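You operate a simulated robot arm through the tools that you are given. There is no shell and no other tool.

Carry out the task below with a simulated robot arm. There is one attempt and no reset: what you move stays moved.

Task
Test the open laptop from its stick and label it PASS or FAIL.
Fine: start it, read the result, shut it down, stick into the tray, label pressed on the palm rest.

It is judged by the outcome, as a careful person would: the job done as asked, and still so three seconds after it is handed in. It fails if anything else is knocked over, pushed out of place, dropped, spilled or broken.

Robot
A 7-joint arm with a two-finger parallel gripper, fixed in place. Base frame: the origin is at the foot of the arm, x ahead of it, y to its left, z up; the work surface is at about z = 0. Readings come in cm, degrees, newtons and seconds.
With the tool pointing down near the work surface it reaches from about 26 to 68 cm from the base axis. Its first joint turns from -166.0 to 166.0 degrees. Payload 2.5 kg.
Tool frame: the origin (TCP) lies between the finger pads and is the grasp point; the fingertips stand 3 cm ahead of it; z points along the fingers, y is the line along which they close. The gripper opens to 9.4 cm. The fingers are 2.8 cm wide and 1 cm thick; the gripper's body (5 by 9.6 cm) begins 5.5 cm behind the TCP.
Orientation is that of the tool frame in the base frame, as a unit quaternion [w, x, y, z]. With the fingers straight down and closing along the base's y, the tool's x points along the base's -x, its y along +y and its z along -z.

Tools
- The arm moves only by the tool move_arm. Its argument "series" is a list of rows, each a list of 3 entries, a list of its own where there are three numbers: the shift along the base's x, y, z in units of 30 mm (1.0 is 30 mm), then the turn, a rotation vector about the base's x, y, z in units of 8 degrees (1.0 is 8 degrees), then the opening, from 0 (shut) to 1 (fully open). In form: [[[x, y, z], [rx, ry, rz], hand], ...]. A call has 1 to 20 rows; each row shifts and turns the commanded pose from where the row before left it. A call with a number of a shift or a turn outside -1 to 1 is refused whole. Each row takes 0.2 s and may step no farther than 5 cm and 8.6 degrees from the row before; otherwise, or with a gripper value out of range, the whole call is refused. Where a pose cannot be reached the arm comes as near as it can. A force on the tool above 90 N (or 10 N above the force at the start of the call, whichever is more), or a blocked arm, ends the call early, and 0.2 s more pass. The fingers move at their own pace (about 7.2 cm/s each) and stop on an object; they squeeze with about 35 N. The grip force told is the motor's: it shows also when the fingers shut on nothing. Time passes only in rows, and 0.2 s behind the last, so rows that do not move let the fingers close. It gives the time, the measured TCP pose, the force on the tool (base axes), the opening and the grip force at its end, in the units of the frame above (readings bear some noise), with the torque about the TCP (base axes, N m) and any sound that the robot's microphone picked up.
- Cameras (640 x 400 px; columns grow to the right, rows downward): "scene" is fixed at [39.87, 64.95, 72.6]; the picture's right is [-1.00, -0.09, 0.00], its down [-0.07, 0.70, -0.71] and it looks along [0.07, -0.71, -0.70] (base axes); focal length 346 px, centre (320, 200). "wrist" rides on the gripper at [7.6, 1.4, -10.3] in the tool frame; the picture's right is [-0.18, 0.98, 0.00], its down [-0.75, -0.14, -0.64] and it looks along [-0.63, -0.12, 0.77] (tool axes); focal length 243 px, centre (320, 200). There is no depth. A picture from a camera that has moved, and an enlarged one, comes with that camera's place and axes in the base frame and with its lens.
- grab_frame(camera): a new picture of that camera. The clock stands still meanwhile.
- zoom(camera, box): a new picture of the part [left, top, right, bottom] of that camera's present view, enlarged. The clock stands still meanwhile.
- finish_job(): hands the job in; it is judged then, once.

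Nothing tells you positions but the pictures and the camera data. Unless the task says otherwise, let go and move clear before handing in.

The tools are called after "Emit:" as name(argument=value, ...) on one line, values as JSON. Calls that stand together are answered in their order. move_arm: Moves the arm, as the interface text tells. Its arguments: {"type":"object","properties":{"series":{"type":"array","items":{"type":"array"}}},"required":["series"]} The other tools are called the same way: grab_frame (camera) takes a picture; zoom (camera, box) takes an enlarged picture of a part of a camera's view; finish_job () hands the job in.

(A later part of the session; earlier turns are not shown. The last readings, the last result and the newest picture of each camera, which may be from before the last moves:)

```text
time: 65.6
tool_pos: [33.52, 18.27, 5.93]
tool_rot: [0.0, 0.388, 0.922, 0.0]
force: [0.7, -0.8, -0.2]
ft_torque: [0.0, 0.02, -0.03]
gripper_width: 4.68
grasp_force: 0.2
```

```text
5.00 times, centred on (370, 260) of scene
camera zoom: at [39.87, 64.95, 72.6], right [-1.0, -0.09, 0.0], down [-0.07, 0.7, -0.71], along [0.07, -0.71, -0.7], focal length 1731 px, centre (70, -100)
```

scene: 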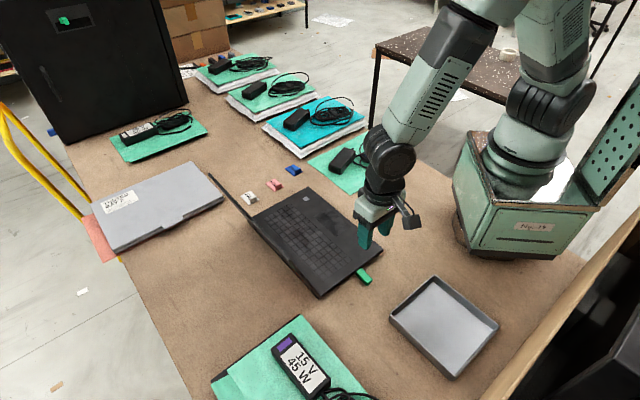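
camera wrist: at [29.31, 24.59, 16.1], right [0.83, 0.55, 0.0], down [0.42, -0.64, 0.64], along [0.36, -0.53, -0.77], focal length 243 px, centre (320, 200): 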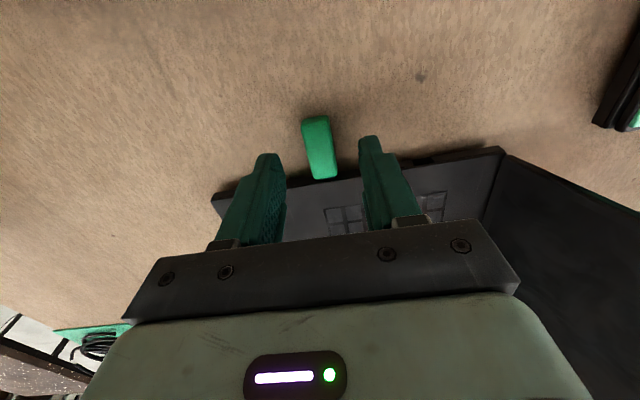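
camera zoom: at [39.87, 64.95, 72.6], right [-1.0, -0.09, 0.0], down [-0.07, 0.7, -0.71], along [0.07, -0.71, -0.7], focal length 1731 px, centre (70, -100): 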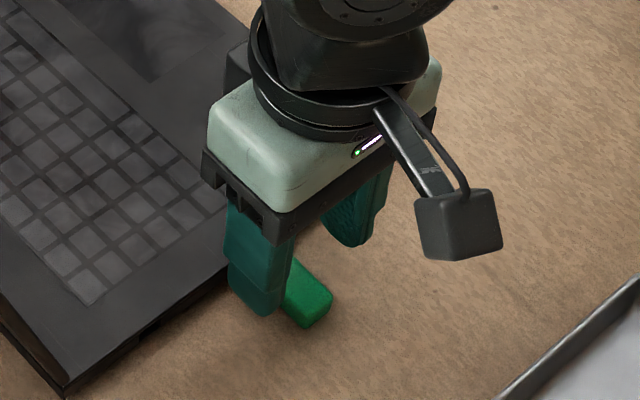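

The stick is centred between the fingers. I'll lower the last 2.4 cm.

Emit:
move_arm(series=[[[0, 0, -0.4], [0, 0, 0], 0.5], [[0, 0, -0.25], [0, 0, 0], 0.5], [[0, 0, -0.12], [0, 0, 0], 0.5], [[0, 0, 0], [0, 0, 0], 0.5]])

Emit:
grab_frame(camera="wrist")

```text
time: 66.6
tool_pos: [33.38, 18.17, 3.57]
tool_rot: [0.0, 0.387, 0.922, -0.001]
force: [-0.1, 0.0, 0.2]
ft_torque: [-0.01, 0.03, 0.02]
gripper_width: 4.71
grasp_force: 0.0
```

```text
taken
camera wrist: at [29.26, 24.66, 13.73], right [0.83, 0.55, 0.0], down [0.42, -0.64, 0.64], along [0.36, -0.53, -0.77], focal length 243 px, centre (320, 200)
```

wrist: 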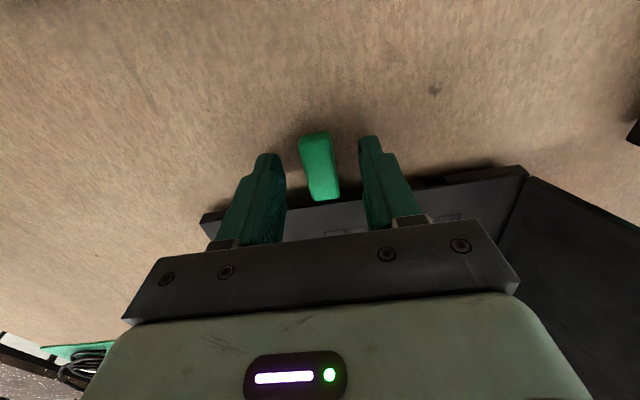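

The stick is between the pads at about table height. I'll close on it now.

Emit:
move_arm(series=[[[0, 0, 0], [0, 0, 0], 0.25], [[0, 0, 0], [0, 0, 0], 0.1], [[0, 0, 0], [0, 0, 0], 0], [[0, 0, 0], [0, 0, 0], 0], [[0, 0, 0], [0, 0, 0], 0]])

```text
time: 67.8
tool_pos: [33.44, 18.14, 3.63]
tool_rot: [0.001, 0.388, 0.921, 0.0]
force: [-0.8, 0.2, -2.4]
ft_torque: [0.04, 0.05, 0.01]
gripper_width: 1.74
grasp_force: 35.2
```

I have it gripped at 1.74 cm wide. Now I'll pull it straight out along its axis in small steps.

Emit:
move_arm(series=[[[-0.07, 0.0715, 0], [0, 0, 0], 0], [[-0.07, 0.0715, 0], [0, 0, 0], 0], [[-0.07, 0.0715, 0], [0, 0, 0], 0], [[-0.1, 0.102, 0], [0, 0, 0], 0], [[-0.1, 0.102, 0], [0, 0, 0], 0], [[0, 0, 0], [0, 0, 0], 0]])

Emit:
zoom(camera="scene", box=[320, 230, 420, 310])

```text
time: 69.2
tool_pos: [32.21, 19.46, 3.54]
tool_rot: [0.001, 0.388, 0.922, 0.0]
force: [0.0, 0.1, -0.2]
ft_torque: [0.02, -0.02, -0.01]
gripper_width: 1.74
grasp_force: 35.1
```

```text
5.00 times, centred on (370, 270) of scene
camera zoom: at [39.87, 64.95, 72.6], right [-1.0, -0.09, 0.0], down [-0.07, 0.7, -0.71], along [0.07, -0.71, -0.7], focal length 1731 px, centre (70, -150)
```

zoom: 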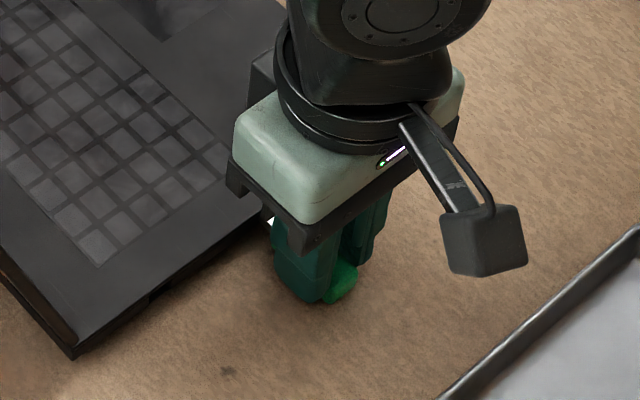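

It is sliding out with the grip held. I'll pull further until the plug is fully clear, then lift a little.

Emit:
move_arm(series=[[[-0.15, 0.153, 0], [0, 0, 0], 0], [[-0.15, 0.153, 0], [0, 0, 0], 0], [[-0.15, 0.153, 0], [0, 0, 0], 0], [[-0.15, 0.153, 0], [0, 0, 0], 0], [[0, 0, 0.1], [0, 0, 0], 0], [[0, 0, 0.3], [0, 0, 0], 0], [[0, 0, 0.4], [0, 0, 0], 0], [[0, 0, 0.5], [0, 0, 0], 0], [[0, 0, 0], [0, 0, 0], 0]])

Emit:
grab_frame(camera="wrist")

Emit:
grab_frame(camera="scene")

```text
time: 71.2
tool_pos: [30.47, 21.23, 7.58]
tool_rot: [0.0, 0.388, 0.922, 0.0]
force: [-0.3, -0.5, 0.2]
ft_torque: [0.02, 0.0, 0.02]
gripper_width: 1.71
grasp_force: 34.7
```

```text
taken
camera wrist: at [26.27, 27.62, 17.7], right [0.83, 0.55, 0.0], down [0.43, -0.64, 0.64], along [0.36, -0.53, -0.77], focal length 243 px, centre (320, 200)
```

wrist: 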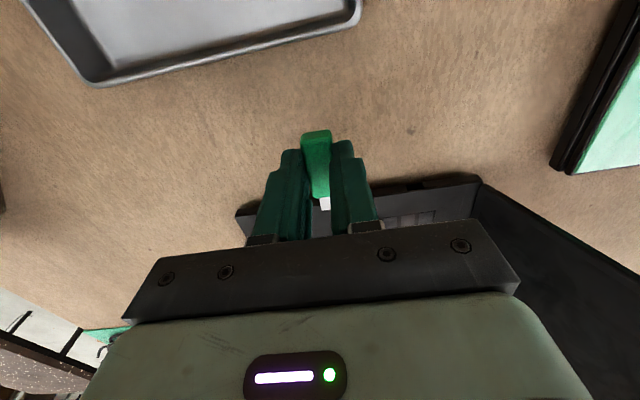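

```text
taken
```

scene: 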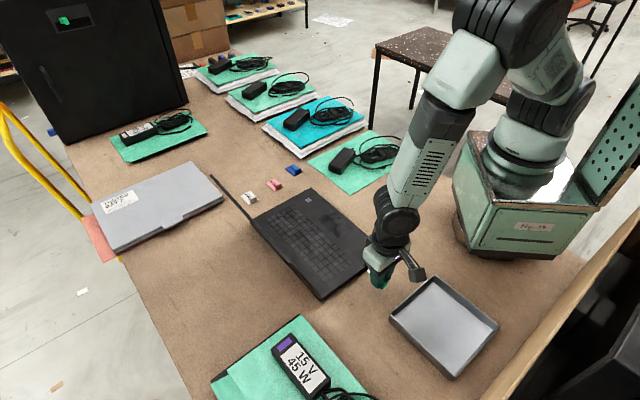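

The stick is out and held, and the laptop hasn't moved. I'll lift, carry it over the tray's middle at about (18, 28), and lower it.

Emit:
move_arm(series=[[[0, 0, 0.8], [0, 0, 0], 0], [[0, 0, 0.8], [0, 0, 0], 0], [[-0.69, 0.39, 0], [0, 0, 0.4], 0], [[-0.69, 0.39, 0], [0, 0, 0.4], 0], [[-0.69, 0.39, 0], [0, 0, 0], 0], [[-0.69, 0.39, 0], [0, 0, 0], 0], [[-0.69, 0.39, 0], [0, 0, 0], 0], [[-0.69, 0.39, 0], [0, 0, 0], 0], [[0, 0, -0.8], [0, 0, 0], 0], [[0, 0, 0], [0, 0, 0], 0]])

Emit:
grab_frame(camera="wrist")

Emit:
zoom(camera="scene", box=[360, 240, 540, 400])

```text
time: 73.4
tool_pos: [18.15, 28.38, 9.89]
tool_rot: [0.001, 0.337, 0.942, 0.0]
force: [-0.2, 0.6, -1.0]
ft_torque: [0.01, -0.01, 0.02]
gripper_width: 1.73
grasp_force: 35.4
```

```text
taken
camera wrist: at [13.22, 34.24, 20.1], right [0.77, 0.64, 0.0], down [0.49, -0.59, 0.64], along [0.41, -0.49, -0.77], focal length 243 px, centre (320, 200)
```

wrist: 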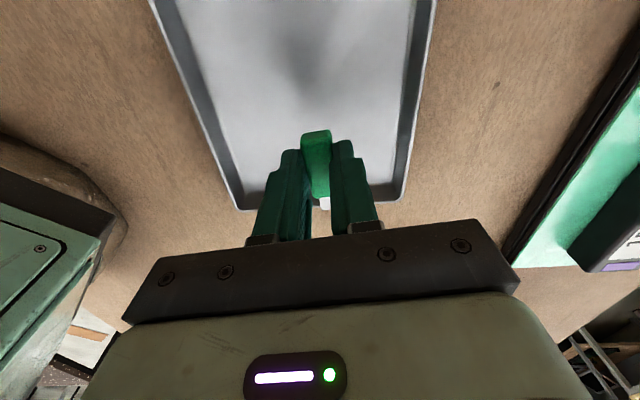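

```text
2.50 times, centred on (450, 320) of scene
camera zoom: at [39.87, 64.95, 72.6], right [-1.0, -0.09, 0.0], down [-0.07, 0.7, -0.71], along [0.07, -0.71, -0.7], focal length 865 px, centre (-5, -100)
```

zoom: 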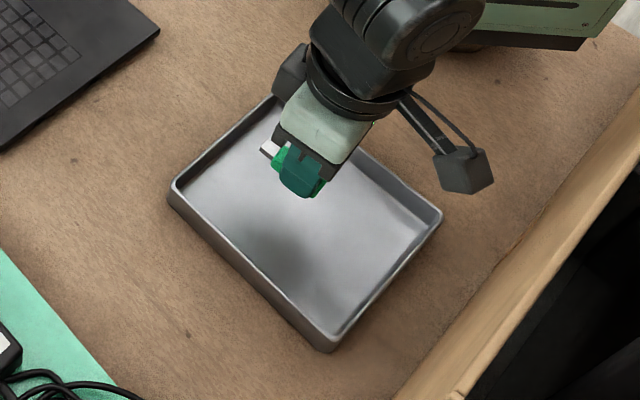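

The stick is centred over the tray with a good margin from the walls. I'll lower it to the tray floor.

Emit:
move_arm(series=[[[0, 0, -0.8], [0, 0, 0], 0], [[0, 0, -0.7], [0, 0, 0], 0], [[0, 0, -0.2], [0, 0, 0], 0], [[0, 0, 0], [0, 0, 0], 0]])

Emit:
move_arm(series=[[[0, 0, -0.1], [0, 0, 0], 0], [[0, 0, 0], [0, 0, 0], 0]])

```text
time: 74.4
tool_pos: [18.14, 28.35, 4.87]
tool_rot: [-0.001, 0.336, 0.942, 0.0]
force: [0.0, -0.2, -0.1]
ft_torque: [0.01, -0.02, 0.03]
gripper_width: 1.7
grasp_force: 35.0
```

```text
time: 75.0
tool_pos: [18.03, 28.2, 4.52]
tool_rot: [-0.001, 0.336, 0.942, 0.001]
force: [0.7, 0.7, -0.8]
ft_torque: [0.0, 0.01, 0.0]
gripper_width: 1.73
grasp_force: 34.7
```

Emit:
move_arm(series=[[[0, 0, -0.08], [0, 0, 0], 0], [[0, 0, 0], [0, 0, 0], 0]])

Emit:
move_arm(series=[[[0, 0, -0.06], [0, 0, 0], 0], [[0, 0, 0], [0, 0, 0], 0]])

Emit:
zoom(camera="scene", box=[390, 270, 510, 370])

```text
time: 75.6
tool_pos: [18.16, 28.16, 4.27]
tool_rot: [0.0, 0.336, 0.942, 0.0]
force: [0.1, 0.2, -0.4]
ft_torque: [-0.04, 0.0, -0.02]
gripper_width: 1.73
grasp_force: 35.1
```

```text
time: 76.2
tool_pos: [18.17, 28.26, 4.18]
tool_rot: [0.0, 0.337, 0.942, 0.001]
force: [-1.8, -3.8, 27.4]
ft_torque: [0.13, 0.4, 0.07]
gripper_width: 1.74
grasp_force: 35.6
```

```text
4.00 times, centred on (450, 320) of scene
camera zoom: at [39.87, 64.95, 72.6], right [-1.0, -0.09, 0.0], down [-0.07, 0.7, -0.71], along [0.07, -0.71, -0.7], focal length 1385 px, centre (-200, -280)
```

zoom: 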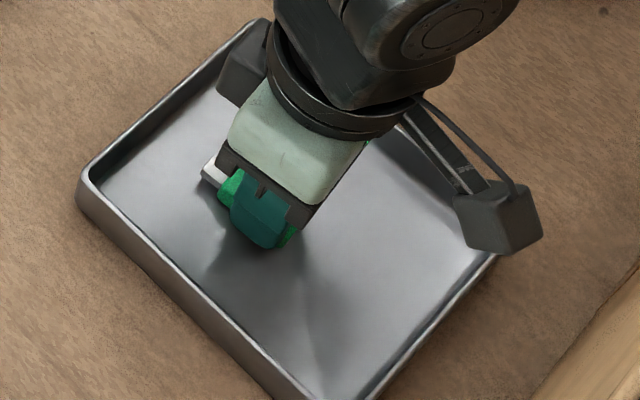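

It's touching the tray floor. I'll ease up slightly, open the fingers and rise.

Emit:
move_arm(series=[[[0, 0, 0.03], [0, 0, 0], 0], [[0, 0, 0], [0, 0, 0], 0.25], [[0, 0, 0], [0, 0, 0], 0.4], [[0, 0, 0], [0, 0, 0], 0.45], [[0, 0, 0.3], [0, 0, 0], 0.45], [[0, 0, 0.8], [0, 0, 0], 0.45], [[0, 0, 0.9], [0, 0, 0], 0.45], [[0, 0, 0.9], [0, 0, 0], 0.45], [[0, 0, 0], [0, 0, 0], 0.45]])

Emit:
grab_frame(camera="wrist")

Emit:
grab_frame(camera="scene")

```text
time: 78.2
tool_pos: [17.99, 28.43, 13.12]
tool_rot: [0.001, 0.337, 0.942, 0.0]
force: [0.3, 0.9, -0.6]
ft_torque: [0.02, -0.01, 0.05]
gripper_width: 4.21
grasp_force: 0.0
```

```text
taken
camera wrist: at [13.09, 34.29, 23.16], right [0.77, 0.64, 0.0], down [0.49, -0.59, 0.64], along [0.41, -0.49, -0.77], focal length 243 px, centre (320, 200)
```

wrist: 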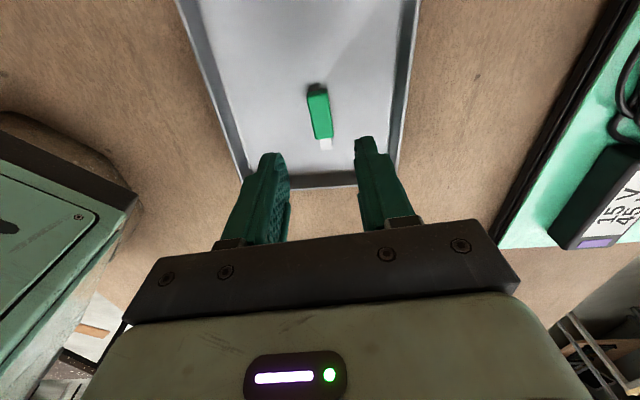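

```text
taken
```

scene: 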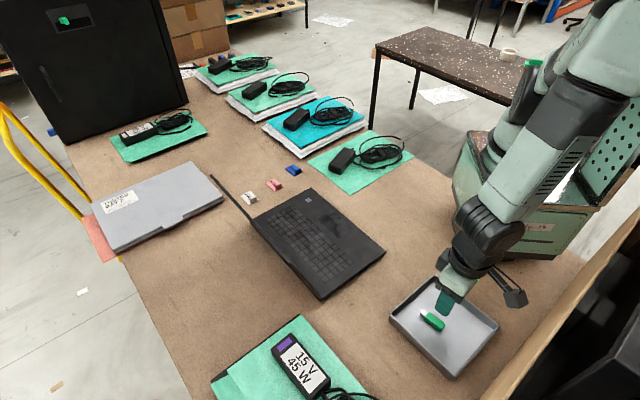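

The stick is lying in the tray. I'll check whether the laptop shifted at all during the pull, and look at the FAIL label.

Emit:
zoom(camera="scene", box=[290, 180, 350, 218])

Emit:
zoom(camera="scene", box=[200, 150, 400, 310])

Emit:
zoom(camera="scene", box=[232, 180, 268, 210])

```text
10.53 times, centred on (320, 199) of scene
camera zoom: at [39.87, 64.95, 72.6], right [-1.0, -0.09, 0.0], down [-0.07, 0.7, -0.71], along [0.07, -0.71, -0.7], focal length 3644 px, centre (320, 210)
```

zoom: 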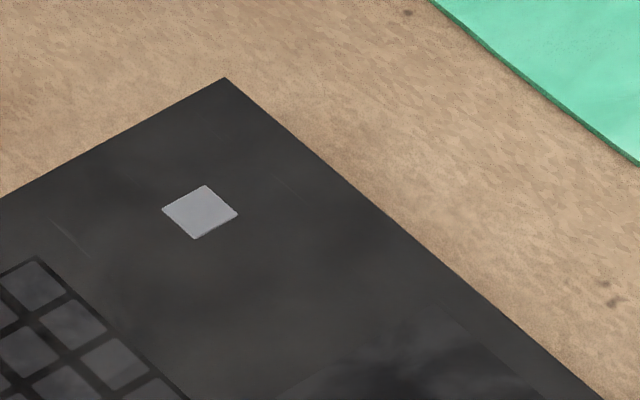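

```text
2.50 times, centred on (300, 230) of scene
camera zoom: at [39.87, 64.95, 72.6], right [-1.0, -0.09, 0.0], down [-0.07, 0.7, -0.71], along [0.07, -0.71, -0.7], focal length 865 px, centre (370, 125)
```

zoom: 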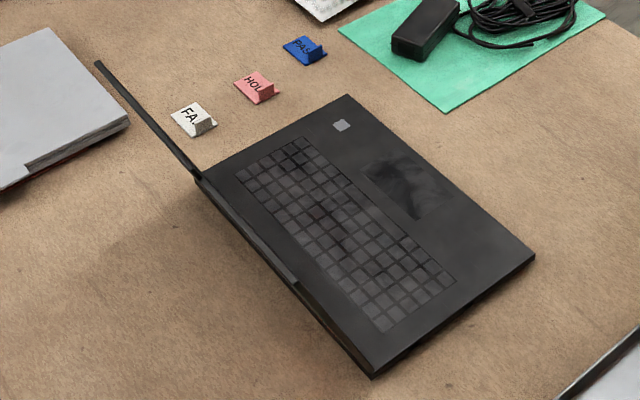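

```text
13.33 times, centred on (250, 195) of scene
camera zoom: at [39.87, 64.95, 72.6], right [-1.0, -0.09, 0.0], down [-0.07, 0.7, -0.71], along [0.07, -0.71, -0.7], focal length 4616 px, centre (1253, 267)
```

zoom: 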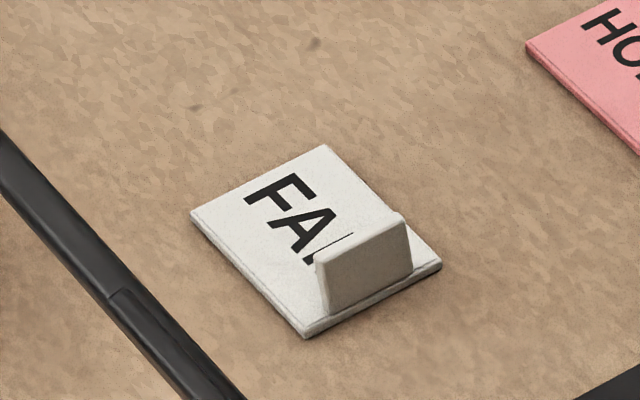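

The laptop slid under 1 cm while unplugging and is otherwise fine. Next is the FAIL label at about (68, -7), with its tab at the laptop end near (66.4, -5.5); I'll go there by a high path with the fingers aligned to the tab.

Emit:
move_arm(series=[[[0, 0, 1], [0, 0, 0], 0.4], [[0, 0, 1], [0, 0, 0], 0.4], [[0, 0, 1], [0, 0, 0], 0.4], [[0, 0, 1], [0, 0, 0], 0.4], [[0, 0, 1], [0, 0, 0], 0.4], [[0.51, -0.83, 0], [0, 0, 0.8], 0.4], [[0.51, -0.83, 0], [0, 0, 0.8], 0.4], [[0.51, -0.83, 0], [0, 0, 0.8], 0.4], [[0.51, -0.83, 0], [0, 0, 0.8], 0.4], [[0.51, -0.83, 0], [0, 0, 0.8], 0.4], [[0.51, -0.83, 0], [0, 0, 0.8], 0.4], [[0.51, -0.83, 0], [0, 0, 0.8], 0.4], [[0.51, -0.83, 0], [0, 0, 0.8], 0.4], [[0.51, -0.83, 0], [0, 0, 0.8], 0.4], [[0.51, -0.83, 0], [0, 0, 0.8], 0.4], [[0.51, -0.83, 0], [0, 0, 0.8], 0.4], [[0.51, -0.83, 0], [0, 0, 0.8], 0.4], [[0.51, -0.83, 0], [0, 0, 0.82], 0.4]])

Emit:
move_arm(series=[[[0.963, -0.11, -0.3], [0, 0, 0], 0.4], [[0.963, -0.11, -0.3], [0, 0, 0], 0.4], [[0.963, -0.11, -0.3], [0, 0, 0], 0.4], [[0.963, -0.11, -0.3], [0, 0, 0], 0.4], [[0.963, -0.11, -0.3], [0, 0, 0], 0.4], [[0.963, -0.11, -0.3], [0, 0, 0], 0.4], [[0.963, -0.11, -0.3], [0, 0, 0], 0.4], [[0.963, -0.11, -0.3], [0, 0, 0], 0.4], [[0.8, -0.11, -0.3], [0, 0, 0], 0.4], [[0, 0, 0], [0, 0, 0], 0.4]])

Emit:
grab_frame(camera="wrist")

Emit:
grab_frame(camera="scene")

```text
time: 79.4
tool_pos: [19.02, 24.74, 21.54]
tool_rot: [0.019, 0.354, 0.93, -0.092]
force: [-0.5, -0.4, -0.1]
ft_torque: [-0.02, 0.03, -0.01]
gripper_width: 3.77
grasp_force: 0.1
stopped in row 6: the arm was blocked; the commanded pose is now the measured one
```

```text
time: 81.6
tool_pos: [44.42, 22.26, 13.53]
tool_rot: [0.018, 0.35, 0.932, -0.089]
force: [0.5, -0.5, 0.4]
ft_torque: [0.04, 0.02, -0.01]
gripper_width: 3.77
grasp_force: 0.0
```

```text
taken
camera wrist: at [40.02, 30.12, 22.5], right [0.78, 0.61, -0.13], down [0.49, -0.48, 0.73], along [0.38, -0.63, -0.67], focal length 243 px, centre (320, 200)
```

wrist: 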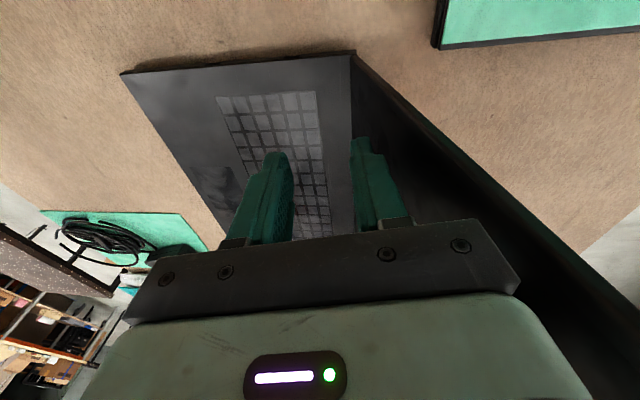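

```text
taken
```

scene: 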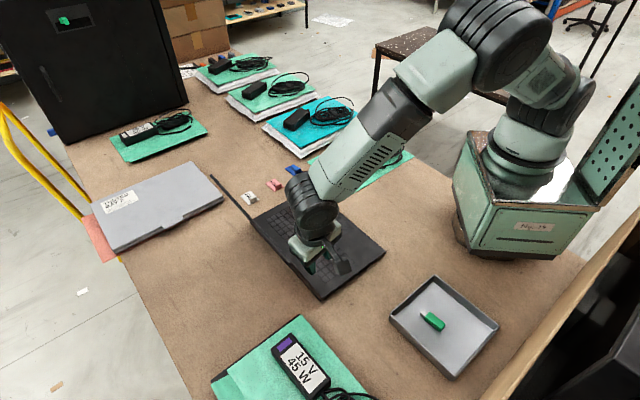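

The first move stopped early (it couldn't rise that close to the base) and the second then ran from the wrong start, leaving the gripper near the lid but with no contact force. I'll back away from the lid now and straighten the tool before continuing.

Emit:
move_arm(series=[[[-0.6, -0.65, 0.2], [0, 0, 0], 0.4], [[-0.6, -0.65, 0.4], [0, 0, 0], 0.4], [[-0.5, -0.65, 0.6], [0, 0, 0], 0.4], [[0, -0.65, 0.8], [0.64, -0.1, 0], 0.4], [[0, -0.65, 0.8], [0.64, -0.1, 0], 0.4], [[0, 0, 0], [0, 0, 0], 0.4]])

Emit:
grab_frame(camera="scene")

Emit:
grab_frame(camera="wrist")

```text
time: 83.0
tool_pos: [39.42, 12.53, 22.1]
tool_rot: [0.0, 0.351, 0.936, 0.0]
force: [-0.9, 0.5, -0.4]
ft_torque: [0.04, -0.01, 0.0]
gripper_width: 3.74
grasp_force: 0.1
```

```text
taken
```

scene: 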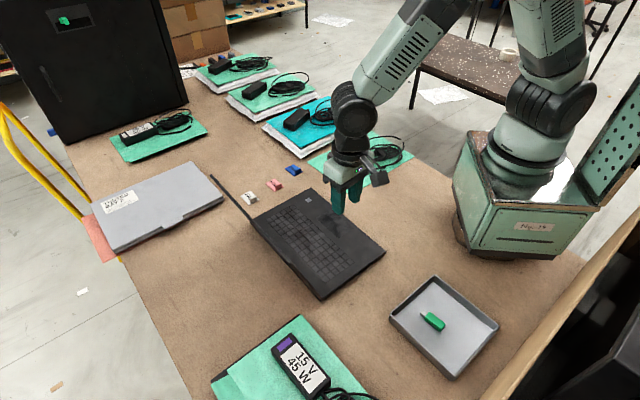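

```text
taken
camera wrist: at [34.57, 18.61, 32.2], right [0.79, 0.62, 0.0], down [0.47, -0.6, 0.64], along [0.4, -0.51, -0.77], focal length 243 px, centre (320, 200)
```

wrist: 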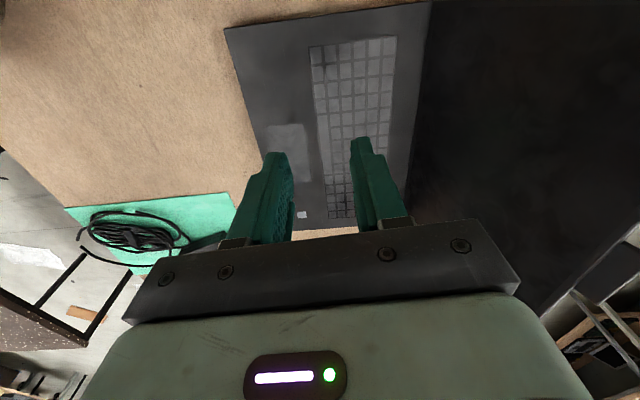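

The tool is straight again and clear. I'll verify that the laptop and lid are as they were after unplugging.

Emit:
zoom(camera="scene", box=[200, 150, 400, 310])

```text
2.50 times, centred on (300, 230) of scene
camera zoom: at [39.87, 64.95, 72.6], right [-1.0, -0.09, 0.0], down [-0.07, 0.7, -0.71], along [0.07, -0.71, -0.7], focal length 865 px, centre (370, 125)
```

zoom: 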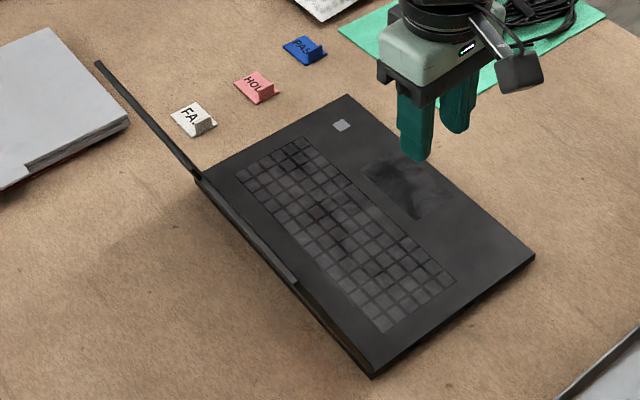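

Nothing has changed there. Now I'll yaw to align with the tab while moving to the front side of the laptop, checking before going further.

Emit:
move_arm(series=[[[0.08, -0.56, 0.18], [0, 0, 0.972], 0.4], [[0.08, -0.56, 0.18], [0, 0, 0.972], 0.4], [[0.08, -0.56, 0.18], [0, 0, 0.972], 0.4], [[0.08, -0.56, 0.18], [0, 0, 0.972], 0.4], [[0.08, -0.56, 0.18], [0, 0, 0.972], 0.4], [[0.08, -0.56, 0.18], [0, 0, 0.972], 0.4], [[0.08, -0.56, 0.18], [0, 0, 0.972], 0.4], [[0.08, -0.56, 0.18], [0, 0, 0.972], 0.4], [[0.08, -0.56, 0.18], [0, 0, 0.972], 0.4], [[0.08, -0.56, 0.18], [0, 0, 0.972], 0.4], [[0.08, -0.56, 0.18], [0, 0, 0.972], 0.4], [[0, 0, 0], [0, 0, 0], 0.4]])

```text
time: 85.6
tool_pos: [41.89, -6.19, 28.02]
tool_rot: [0.001, -0.378, 0.926, 0.001]
force: [0.3, -0.9, -0.1]
ft_torque: [0.01, 0.01, -0.04]
gripper_width: 3.74
grasp_force: 0.1
```

I'm at (42, -6, 28) with the right yaw. Now I'll approach to hover near the FAIL label.

Emit:
move_arm(series=[[[0.92, -0.075, -0.458], [0, 0, 0], 0.4], [[0.92, -0.075, -0.458], [0, 0, 0], 0.4], [[0.92, -0.075, -0.458], [0, 0, 0], 0.4], [[0.92, -0.075, -0.458], [0, 0, 0], 0.4], [[0.92, -0.075, -0.458], [0, 0, 0], 0.4], [[0.92, -0.075, -0.458], [0, 0, 0], 0.4], [[0.92, -0.075, -0.458], [0, 0, 0], 0.4], [[0.92, -0.075, -0.458], [0, 0, 0], 0.4], [[0, 0, 0], [0, 0, 0], 0.4]])

Emit:
grab_frame(camera="wrist")

Emit:
zoom(camera="wrist", box=[240, 60, 420, 210])

Emit:
grab_frame(camera="scene")

```text
time: 87.6
tool_pos: [64.17, -8.0, 16.78]
tool_rot: [0.0, -0.378, 0.926, 0.0]
force: [0.2, -0.2, 0.3]
ft_torque: [-0.04, -0.01, 0.0]
gripper_width: 3.78
grasp_force: 0.1
```

```text
taken
camera wrist: at [57.72, -12.24, 26.99], right [-0.56, 0.83, 0.0], down [0.64, 0.43, 0.64], along [0.53, 0.36, -0.77], focal length 243 px, centre (320, 200)
```

wrist: 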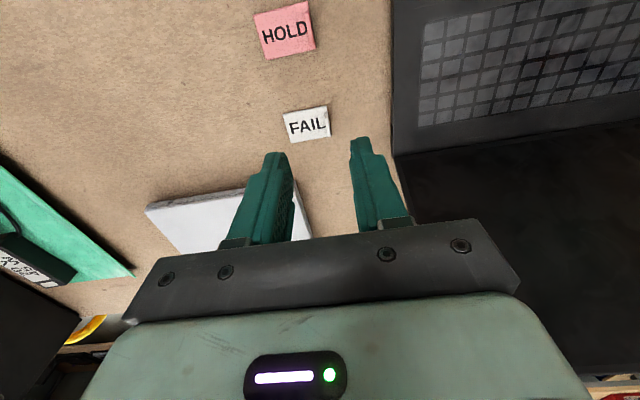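

```text
2.67 times, centred on (330, 135) of wrist
camera zoom: at [57.72, -12.24, 26.99], right [-0.56, 0.83, 0.0], down [0.64, 0.43, 0.64], along [0.53, 0.36, -0.77], focal length 647 px, centre (293, 373)
```

zoom: 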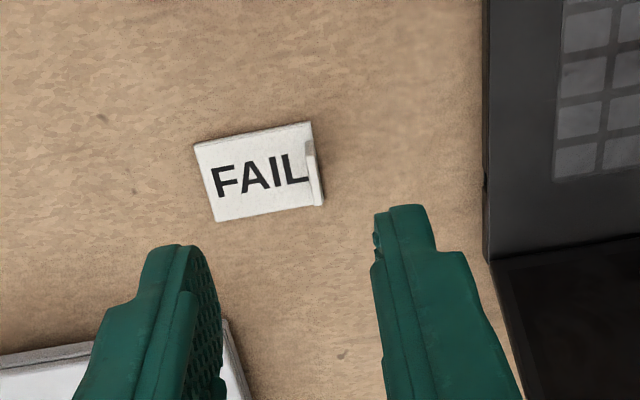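

```text
taken
```

scene: 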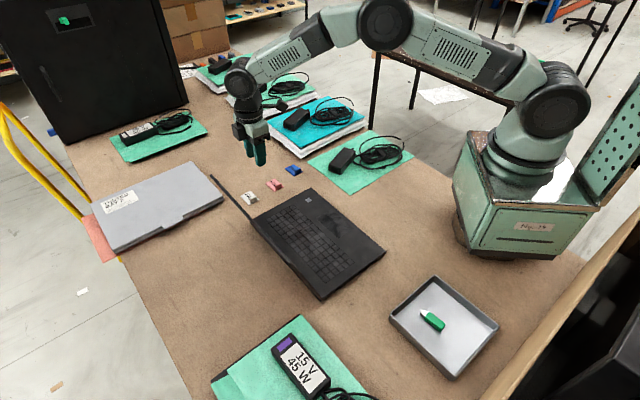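

The FAIL label is straight ahead, text reading along the finger-closing direction with its tab at the laptop-side end. I'll zoom in to locate the tab precisely.

Emit:
zoom(camera="wrist", box=[280, 100, 336, 146])

Emit:
zoom(camera="scene", box=[236, 184, 264, 208])

```text
8.70 times, centred on (308, 123) of wrist
camera zoom: at [57.72, -12.24, 26.99], right [-0.56, 0.83, 0.0], down [0.64, 0.43, 0.64], along [0.53, 0.36, -0.77], focal length 2110 px, centre (424, 870)
```

zoom: 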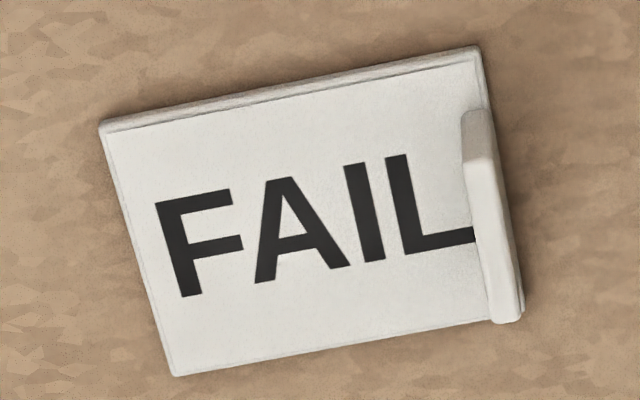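

```text
16.00 times, centred on (250, 196) of scene
camera zoom: at [39.87, 64.95, 72.6], right [-1.0, -0.09, 0.0], down [-0.07, 0.7, -0.71], along [0.07, -0.71, -0.7], focal length 5539 px, centre (1440, 264)
```

zoom: 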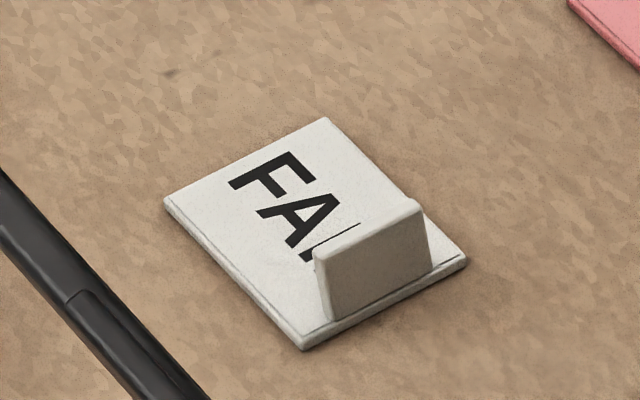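

The tab is centred at about (66.3, -5.6), 2 cm wide and about 1.6 cm tall. I'll move over it and descend partway to check alignment.

Emit:
move_arm(series=[[[0.36, 0.4, -0.5], [0, 0, 0], 0.4], [[0.36, 0.4, -0.6], [0, 0, 0], 0.4], [[0, 0, -0.8], [0, 0, 0], 0.4], [[0, 0, -0.8], [0, 0, 0], 0.4], [[0, 0, -0.6], [0, 0, 0], 0.4], [[0, 0, 0], [0, 0, 0], 0.4]])

Emit:
grab_frame(camera="wrist")

Emit:
zoom(camera="wrist", box=[240, 90, 420, 230])

Emit:
zoom(camera="scene", box=[210, 150, 290, 220])

```text
time: 89.0
tool_pos: [66.2, -5.35, 7.04]
tool_rot: [0.001, -0.378, 0.926, 0.0]
force: [-1.3, 0.2, -0.2]
ft_torque: [-0.02, 0.01, 0.04]
gripper_width: 3.74
grasp_force: 0.0
```

```text
taken
camera wrist: at [59.77, -9.74, 17.22], right [-0.56, 0.83, 0.0], down [0.64, 0.43, 0.64], along [0.53, 0.36, -0.77], focal length 243 px, centre (320, 200)
```

wrist: 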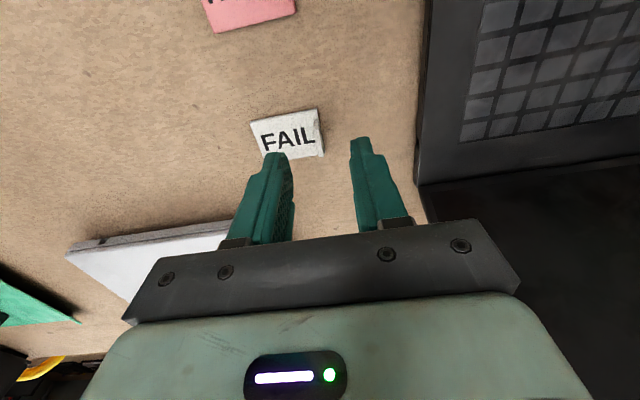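

```text
2.86 times, centred on (330, 160) of wrist
camera zoom: at [59.77, -9.74, 17.22], right [-0.56, 0.83, 0.0], down [0.64, 0.43, 0.64], along [0.53, 0.36, -0.77], focal length 693 px, centre (291, 314)
```

zoom: 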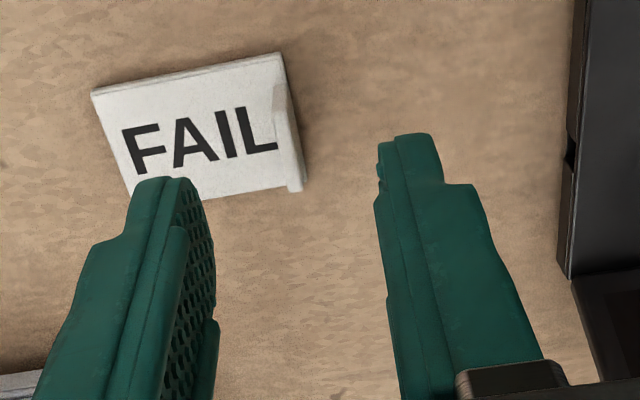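

```text
5.71 times, centred on (250, 185) of scene
camera zoom: at [39.87, 64.95, 72.6], right [-1.0, -0.09, 0.0], down [-0.07, 0.7, -0.71], along [0.07, -0.71, -0.7], focal length 1978 px, centre (720, 286)
```

zoom: 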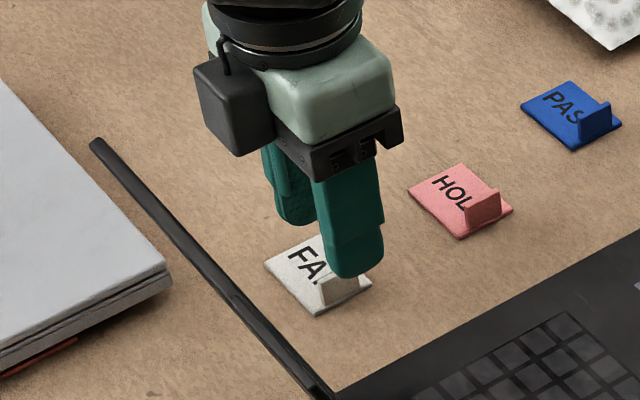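

The tab sits midway between the fingers in line. I'll lower to just above the plate.

Emit:
move_arm(series=[[[0, 0, -0.5], [0, 0, 0], 0.4], [[0, 0, -0.35], [0, 0, 0], 0.4], [[0, 0, -0.2], [0, 0, 0], 0.4], [[0, 0, 0], [0, 0, 0], 0.4]])

Emit:
zoom(camera="wrist", box=[240, 90, 420, 230])

Emit:
zoom(camera="scene", box=[225, 170, 275, 215])

```text
time: 90.0
tool_pos: [66.16, -5.5, 3.99]
tool_rot: [0.001, -0.378, 0.926, 0.001]
force: [-0.4, 0.6, 0.6]
ft_torque: [-0.02, -0.01, 0.02]
gripper_width: 3.76
grasp_force: 0.0
```

```text
2.86 times, centred on (330, 160) of wrist
camera zoom: at [59.81, -9.82, 14.14], right [-0.56, 0.83, 0.0], down [0.64, 0.43, 0.64], along [0.54, 0.36, -0.77], focal length 693 px, centre (291, 314)
```

zoom: 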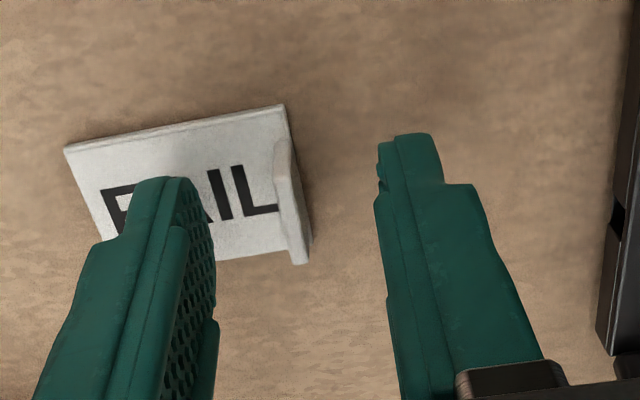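

```text
8.89 times, centred on (250, 192) of scene
camera zoom: at [39.87, 64.95, 72.6], right [-1.0, -0.09, 0.0], down [-0.07, 0.7, -0.71], along [0.07, -0.71, -0.7], focal length 3077 px, centre (942, 267)
```

zoom: 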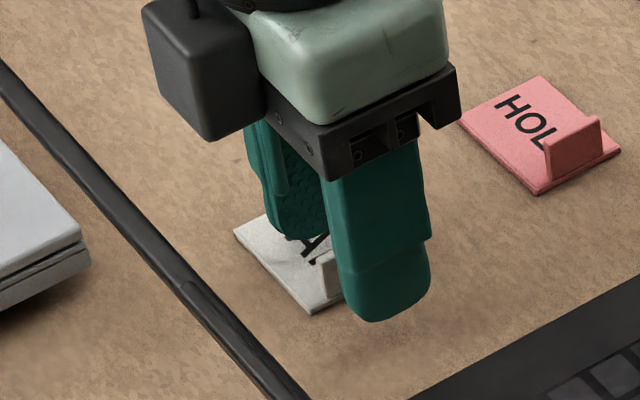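

The fingers straddle the tab, with one above the plate and clear of it. I'll lower 3 mm more and close.

Emit:
move_arm(series=[[[0, 0, -0.1], [0, 0, 0], 0.4], [[0, 0, 0], [0, 0, 0], 0.25], [[0, 0, 0], [0, 0, 0], 0.12], [[0, 0, 0], [0, 0, 0], 0], [[0, 0, 0], [0, 0, 0], 0], [[0, 0, 0], [0, 0, 0], 0]])

Emit:
zoom(camera="wrist", box=[240, 90, 420, 230])

```text
time: 91.4
tool_pos: [66.1, -5.45, 3.69]
tool_rot: [0.001, -0.377, 0.926, 0.0]
force: [-0.1, 0.1, -0.8]
ft_torque: [0.02, 0.02, 0.01]
gripper_width: 0.05
grasp_force: 35.0
```

```text
2.86 times, centred on (330, 160) of wrist
camera zoom: at [59.77, -9.81, 13.83], right [-0.56, 0.83, 0.0], down [0.64, 0.43, 0.64], along [0.53, 0.36, -0.77], focal length 693 px, centre (291, 314)
```

zoom: 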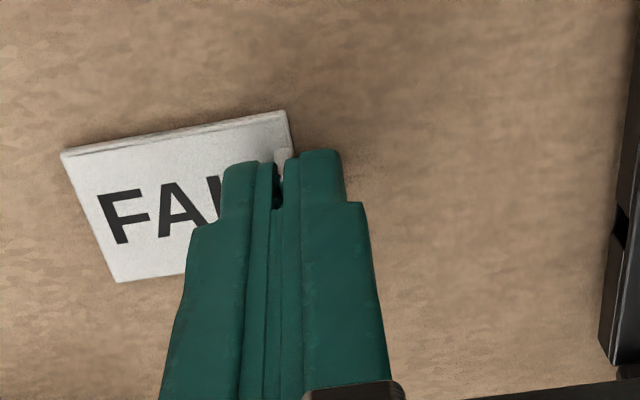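

The fingers closed around the tab; the reading is small, so I'll lift slightly and check that it's really held.

Emit:
move_arm(series=[[[0, 0, 0.15], [0, 0, 0], 0], [[0, 0, 0.25], [0, 0, 0], 0], [[0, 0, 0], [0, 0, 0], 0]])

Emit:
zoom(camera="wrist", box=[240, 90, 420, 230])

Emit:
zoom(camera="scene", box=[225, 170, 275, 215])

```text
time: 92.2
tool_pos: [66.13, -5.45, 5.0]
tool_rot: [0.001, -0.377, 0.926, 0.0]
force: [-0.2, -0.7, -0.2]
ft_torque: [-0.02, -0.02, 0.01]
gripper_width: 0.05
grasp_force: 35.0
```

```text
2.86 times, centred on (330, 160) of wrist
camera zoom: at [59.72, -9.78, 15.04], right [-0.56, 0.83, 0.0], down [0.64, 0.43, 0.64], along [0.54, 0.36, -0.77], focal length 693 px, centre (291, 314)
```

zoom: 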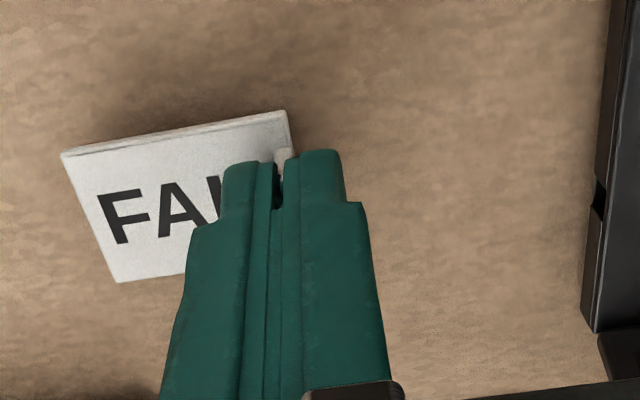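

```text
8.89 times, centred on (250, 192) of scene
camera zoom: at [39.87, 64.95, 72.6], right [-1.0, -0.09, 0.0], down [-0.07, 0.7, -0.71], along [0.07, -0.71, -0.7], focal length 3077 px, centre (942, 267)
```

zoom: 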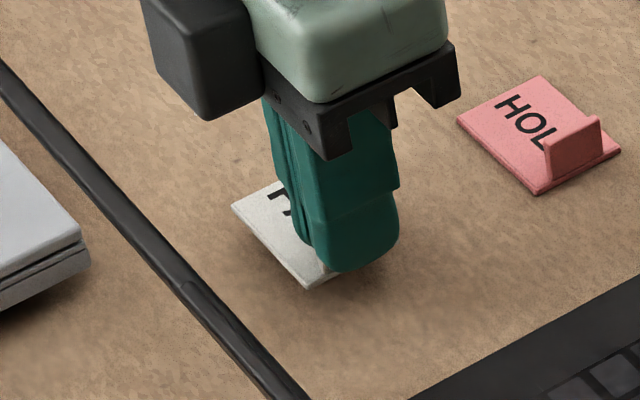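

The label lifts cleanly with the tab gripped. I'll raise it and carry it back over the deck toward the left palm rest, away from the power key.

Emit:
move_arm(series=[[[0, 0, 0.8], [0, 0, 0], 0], [[0, 0, 1], [0, 0, 0], 0], [[0, 0, 1], [0, 0, 0], 0], [[0, 0, 1], [0, 0, 0], 0], [[-0.967, 0.204, 0.185], [0, 0, 0], 0], [[-0.967, 0.204, 0.185], [0, 0, 0], 0], [[-0.967, 0.204, 0.185], [0, 0, 0], 0], [[-0.967, 0.204, 0.185], [0, 0, 0], 0], [[-0.967, 0.204, 0.185], [0, 0, 0], 0], [[-0.967, 0.204, 0.185], [0, 0, 0], 0], [[-0.967, 0.204, 0.185], [0, 0, 0], 0], [[-0.967, 0.204, 0.185], [0, 0, 0], 0], [[-0.967, 0.204, 0.185], [0, 0, 0], 0], [[0, 0, 0], [0, 0, 0], 0]])

Emit:
grab_frame(camera="wrist")

Emit:
grab_frame(camera="scene")

```text
time: 95.2
tool_pos: [40.25, 0.13, 21.33]
tool_rot: [0.001, -0.378, 0.926, 0.0]
force: [-0.4, 0.7, 0.0]
ft_torque: [0.01, 0.02, 0.01]
gripper_width: 0.05
grasp_force: 35.3
```

```text
taken
camera wrist: at [33.82, -4.18, 31.38], right [-0.56, 0.83, 0.0], down [0.64, 0.43, 0.64], along [0.54, 0.36, -0.77], focal length 243 px, centre (320, 200)
```

wrist: 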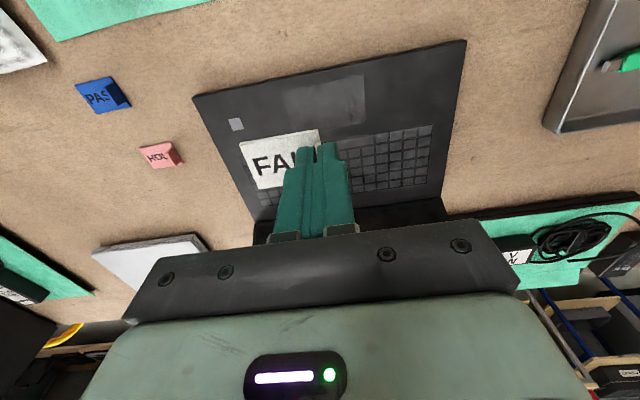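

```text
taken
```

scene: 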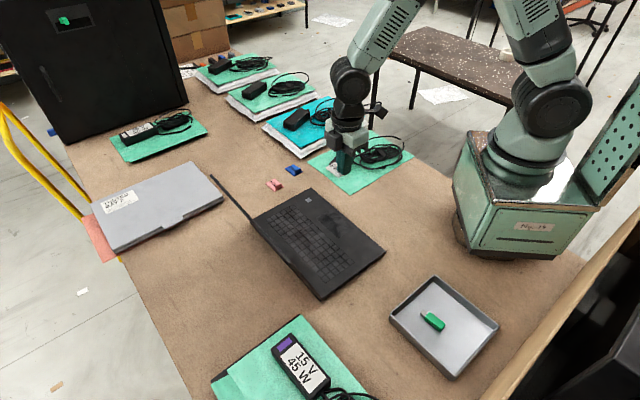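

From this view the laptop's front corners are at about (49.5, -11.3) and (28.4, 10.0), so the centre of the left palm rest is about (35.2, 9.4). I'll bring the label over it.

Emit:
move_arm(series=[[[-0.372, 0.605, -0.517], [0, 0, 0], 0], [[-0.372, 0.605, -0.517], [0, 0, 0], 0], [[-0.372, 0.605, -0.517], [0, 0, 0], 0], [[-0.372, 0.605, -0.517], [0, 0, 0], 0], [[-0.372, 0.605, -0.517], [0, 0, 0], 0], [[-0.372, 0.605, -0.517], [0, 0, 0], 0], [[0, 0, 0], [0, 0, 0], 0]])

Emit:
grab_frame(camera="wrist")

Emit:
zoom(camera="scene", box=[310, 190, 410, 270])

```text
time: 96.8
tool_pos: [33.43, 10.95, 11.97]
tool_rot: [0.001, -0.376, 0.926, 0.001]
force: [-0.2, -0.8, 0.3]
ft_torque: [-0.01, -0.01, -0.02]
gripper_width: 0.06
grasp_force: 35.6
```

```text
taken
camera wrist: at [26.95, 6.62, 22.08], right [-0.56, 0.83, 0.0], down [0.64, 0.42, 0.64], along [0.54, 0.36, -0.77], focal length 243 px, centre (320, 200)
```

wrist: 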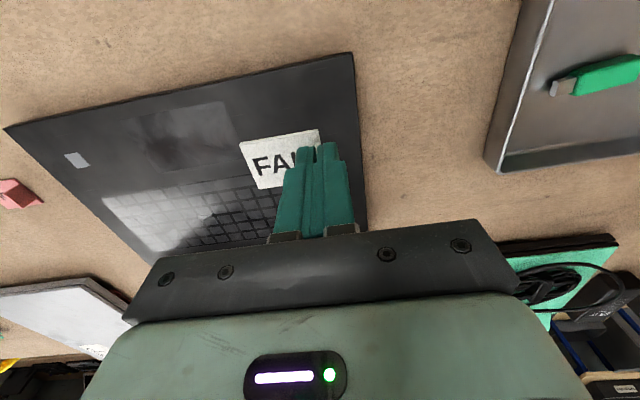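

```text
5.00 times, centred on (360, 230) of scene
camera zoom: at [39.87, 64.95, 72.6], right [-1.0, -0.09, 0.0], down [-0.07, 0.7, -0.71], along [0.07, -0.71, -0.7], focal length 1731 px, centre (120, 50)
```

zoom: 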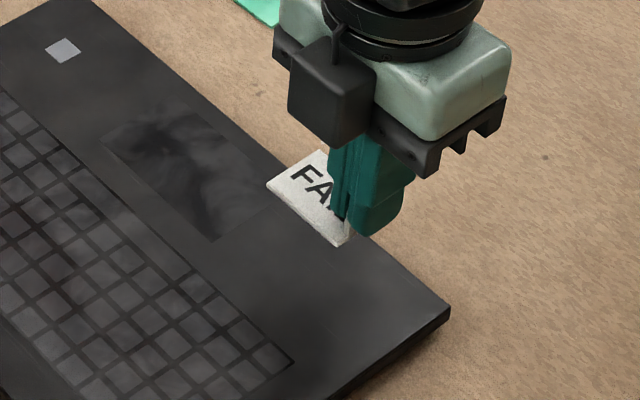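

The label is positioned over the left palm rest, between the touchpad and the left edge. I'll lower it down onto the deck gradually.

Emit:
move_arm(series=[[[0.02, 0, -0.8], [0, 0, 0], 0], [[0, 0, -0.7], [0, 0, 0], 0], [[0, 0, -0.35], [0, 0, 0], 0], [[0, 0, -0.13], [0, 0, 0], 0], [[0, 0, 0], [0, 0, 0], 0]])

Emit:
grab_frame(camera="wrist")

Emit:
zoom(camera="scene", box=[310, 200, 410, 280])

```text
time: 98.0
tool_pos: [33.41, 10.93, 5.89]
tool_rot: [0.001, -0.378, 0.926, 0.0]
force: [-0.7, 0.1, 0.5]
ft_torque: [0.03, 0.01, 0.02]
gripper_width: 0.04
grasp_force: 34.9
```

```text
taken
camera wrist: at [26.97, 6.6, 16.02], right [-0.56, 0.83, 0.0], down [0.64, 0.43, 0.64], along [0.54, 0.36, -0.77], focal length 243 px, centre (320, 200)
```

wrist: 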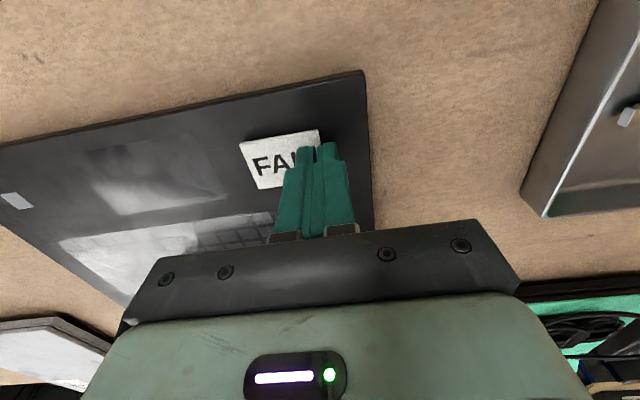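

```text
5.00 times, centred on (360, 240) of scene
camera zoom: at [39.87, 64.95, 72.6], right [-1.0, -0.09, 0.0], down [-0.07, 0.7, -0.71], along [0.07, -0.71, -0.7], focal length 1731 px, centre (120, 0)
```

zoom: 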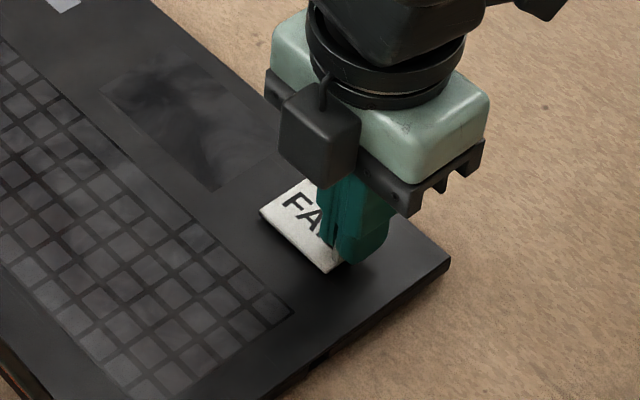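

The label is a few millimetres above the palm rest, clear of touchpad and keyboard. I'll set it down in small steps.

Emit:
move_arm(series=[[[0, 0, -0.06], [0, 0, 0], 0], [[0, 0, 0], [0, 0, 0], 0]])

Emit:
move_arm(series=[[[0, 0, -0.05], [0, 0, 0], 0], [[0, 0, 0], [0, 0, 0], 0]])

```text
time: 98.6
tool_pos: [33.39, 10.91, 5.77]
tool_rot: [0.001, -0.377, 0.926, 0.0]
force: [0.4, 0.1, 0.3]
ft_torque: [0.01, 0.02, -0.02]
gripper_width: 0.05
grasp_force: 35.1
```

```text
time: 99.2
tool_pos: [33.38, 10.96, 5.64]
tool_rot: [0.001, -0.378, 0.926, 0.0]
force: [-0.3, -0.6, -0.5]
ft_torque: [-0.01, 0.03, -0.03]
gripper_width: 0.05
grasp_force: 35.3
```

Emit:
move_arm(series=[[[0, 0, -0.04], [0, 0, 0], 0], [[0, 0, 0], [0, 0, 0], 0]])

Emit:
move_arm(series=[[[0, 0, -0.03], [0, 0, 0], 0], [[0, 0, 0], [0, 0, 0], 0]])

```text
time: 99.8
tool_pos: [33.32, 10.88, 5.49]
tool_rot: [0.001, -0.378, 0.926, 0.001]
force: [-2.0, 0.1, 4.9]
ft_torque: [-0.02, -0.01, -0.02]
gripper_width: 0.05
grasp_force: 34.7
```

```text
time: 100.4
tool_pos: [33.3, 10.91, 5.27]
tool_rot: [0.002, -0.378, 0.926, 0.001]
force: [-7.0, 1.1, 26.1]
ft_torque: [0.02, 0.16, -0.03]
gripper_width: 0.05
grasp_force: 34.3
```

The label is down and being pressed at about 26 N via the tab. I'll hold briefly, ease off, open the fingers and rise a little.

Emit:
move_arm(series=[[[0, 0, 0], [0, 0, 0], 0], [[0, 0, 0], [0, 0, 0], 0], [[0, 0, 0.05], [0, 0, 0], 0], [[0, 0, 0], [0, 0, 0], 0.12], [[0, 0, 0], [0, 0, 0], 0.25], [[0, 0, 0], [0, 0, 0], 0.3], [[0, 0, 0.3], [0, 0, 0], 0.3], [[0, 0, 0.7], [0, 0, 0], 0.3], [[0, 0, 0.8], [0, 0, 0], 0.3], [[0, 0, 0], [0, 0, 0], 0.3]])

Emit:
grab_frame(camera="wrist")

Emit:
zoom(camera="scene", box=[310, 200, 410, 280])

```text
time: 102.6
tool_pos: [33.39, 10.95, 10.87]
tool_rot: [0.001, -0.377, 0.926, 0.0]
force: [0.2, -0.8, 0.3]
ft_torque: [0.02, 0.01, 0.01]
gripper_width: 2.83
grasp_force: 0.0
```

```text
taken
camera wrist: at [27.06, 6.54, 21.1], right [-0.56, 0.83, 0.0], down [0.64, 0.43, 0.64], along [0.53, 0.36, -0.77], focal length 243 px, centre (320, 200)
```

wrist: 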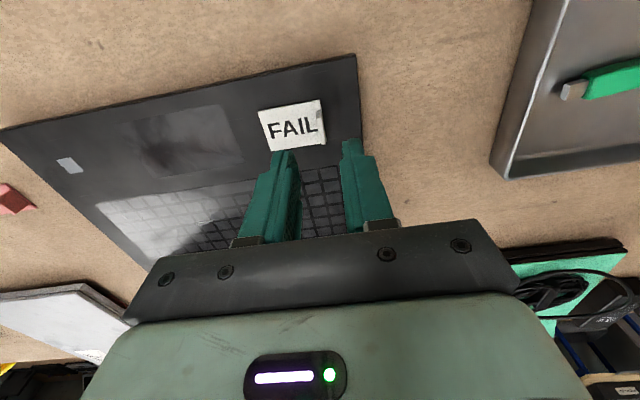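

```text
5.00 times, centred on (360, 240) of scene
camera zoom: at [39.87, 64.95, 72.6], right [-1.0, -0.09, 0.0], down [-0.07, 0.7, -0.71], along [0.07, -0.71, -0.7], focal length 1731 px, centre (120, 0)
```

zoom: 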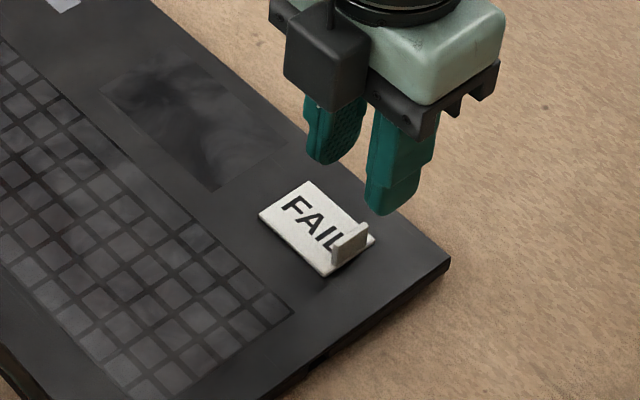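

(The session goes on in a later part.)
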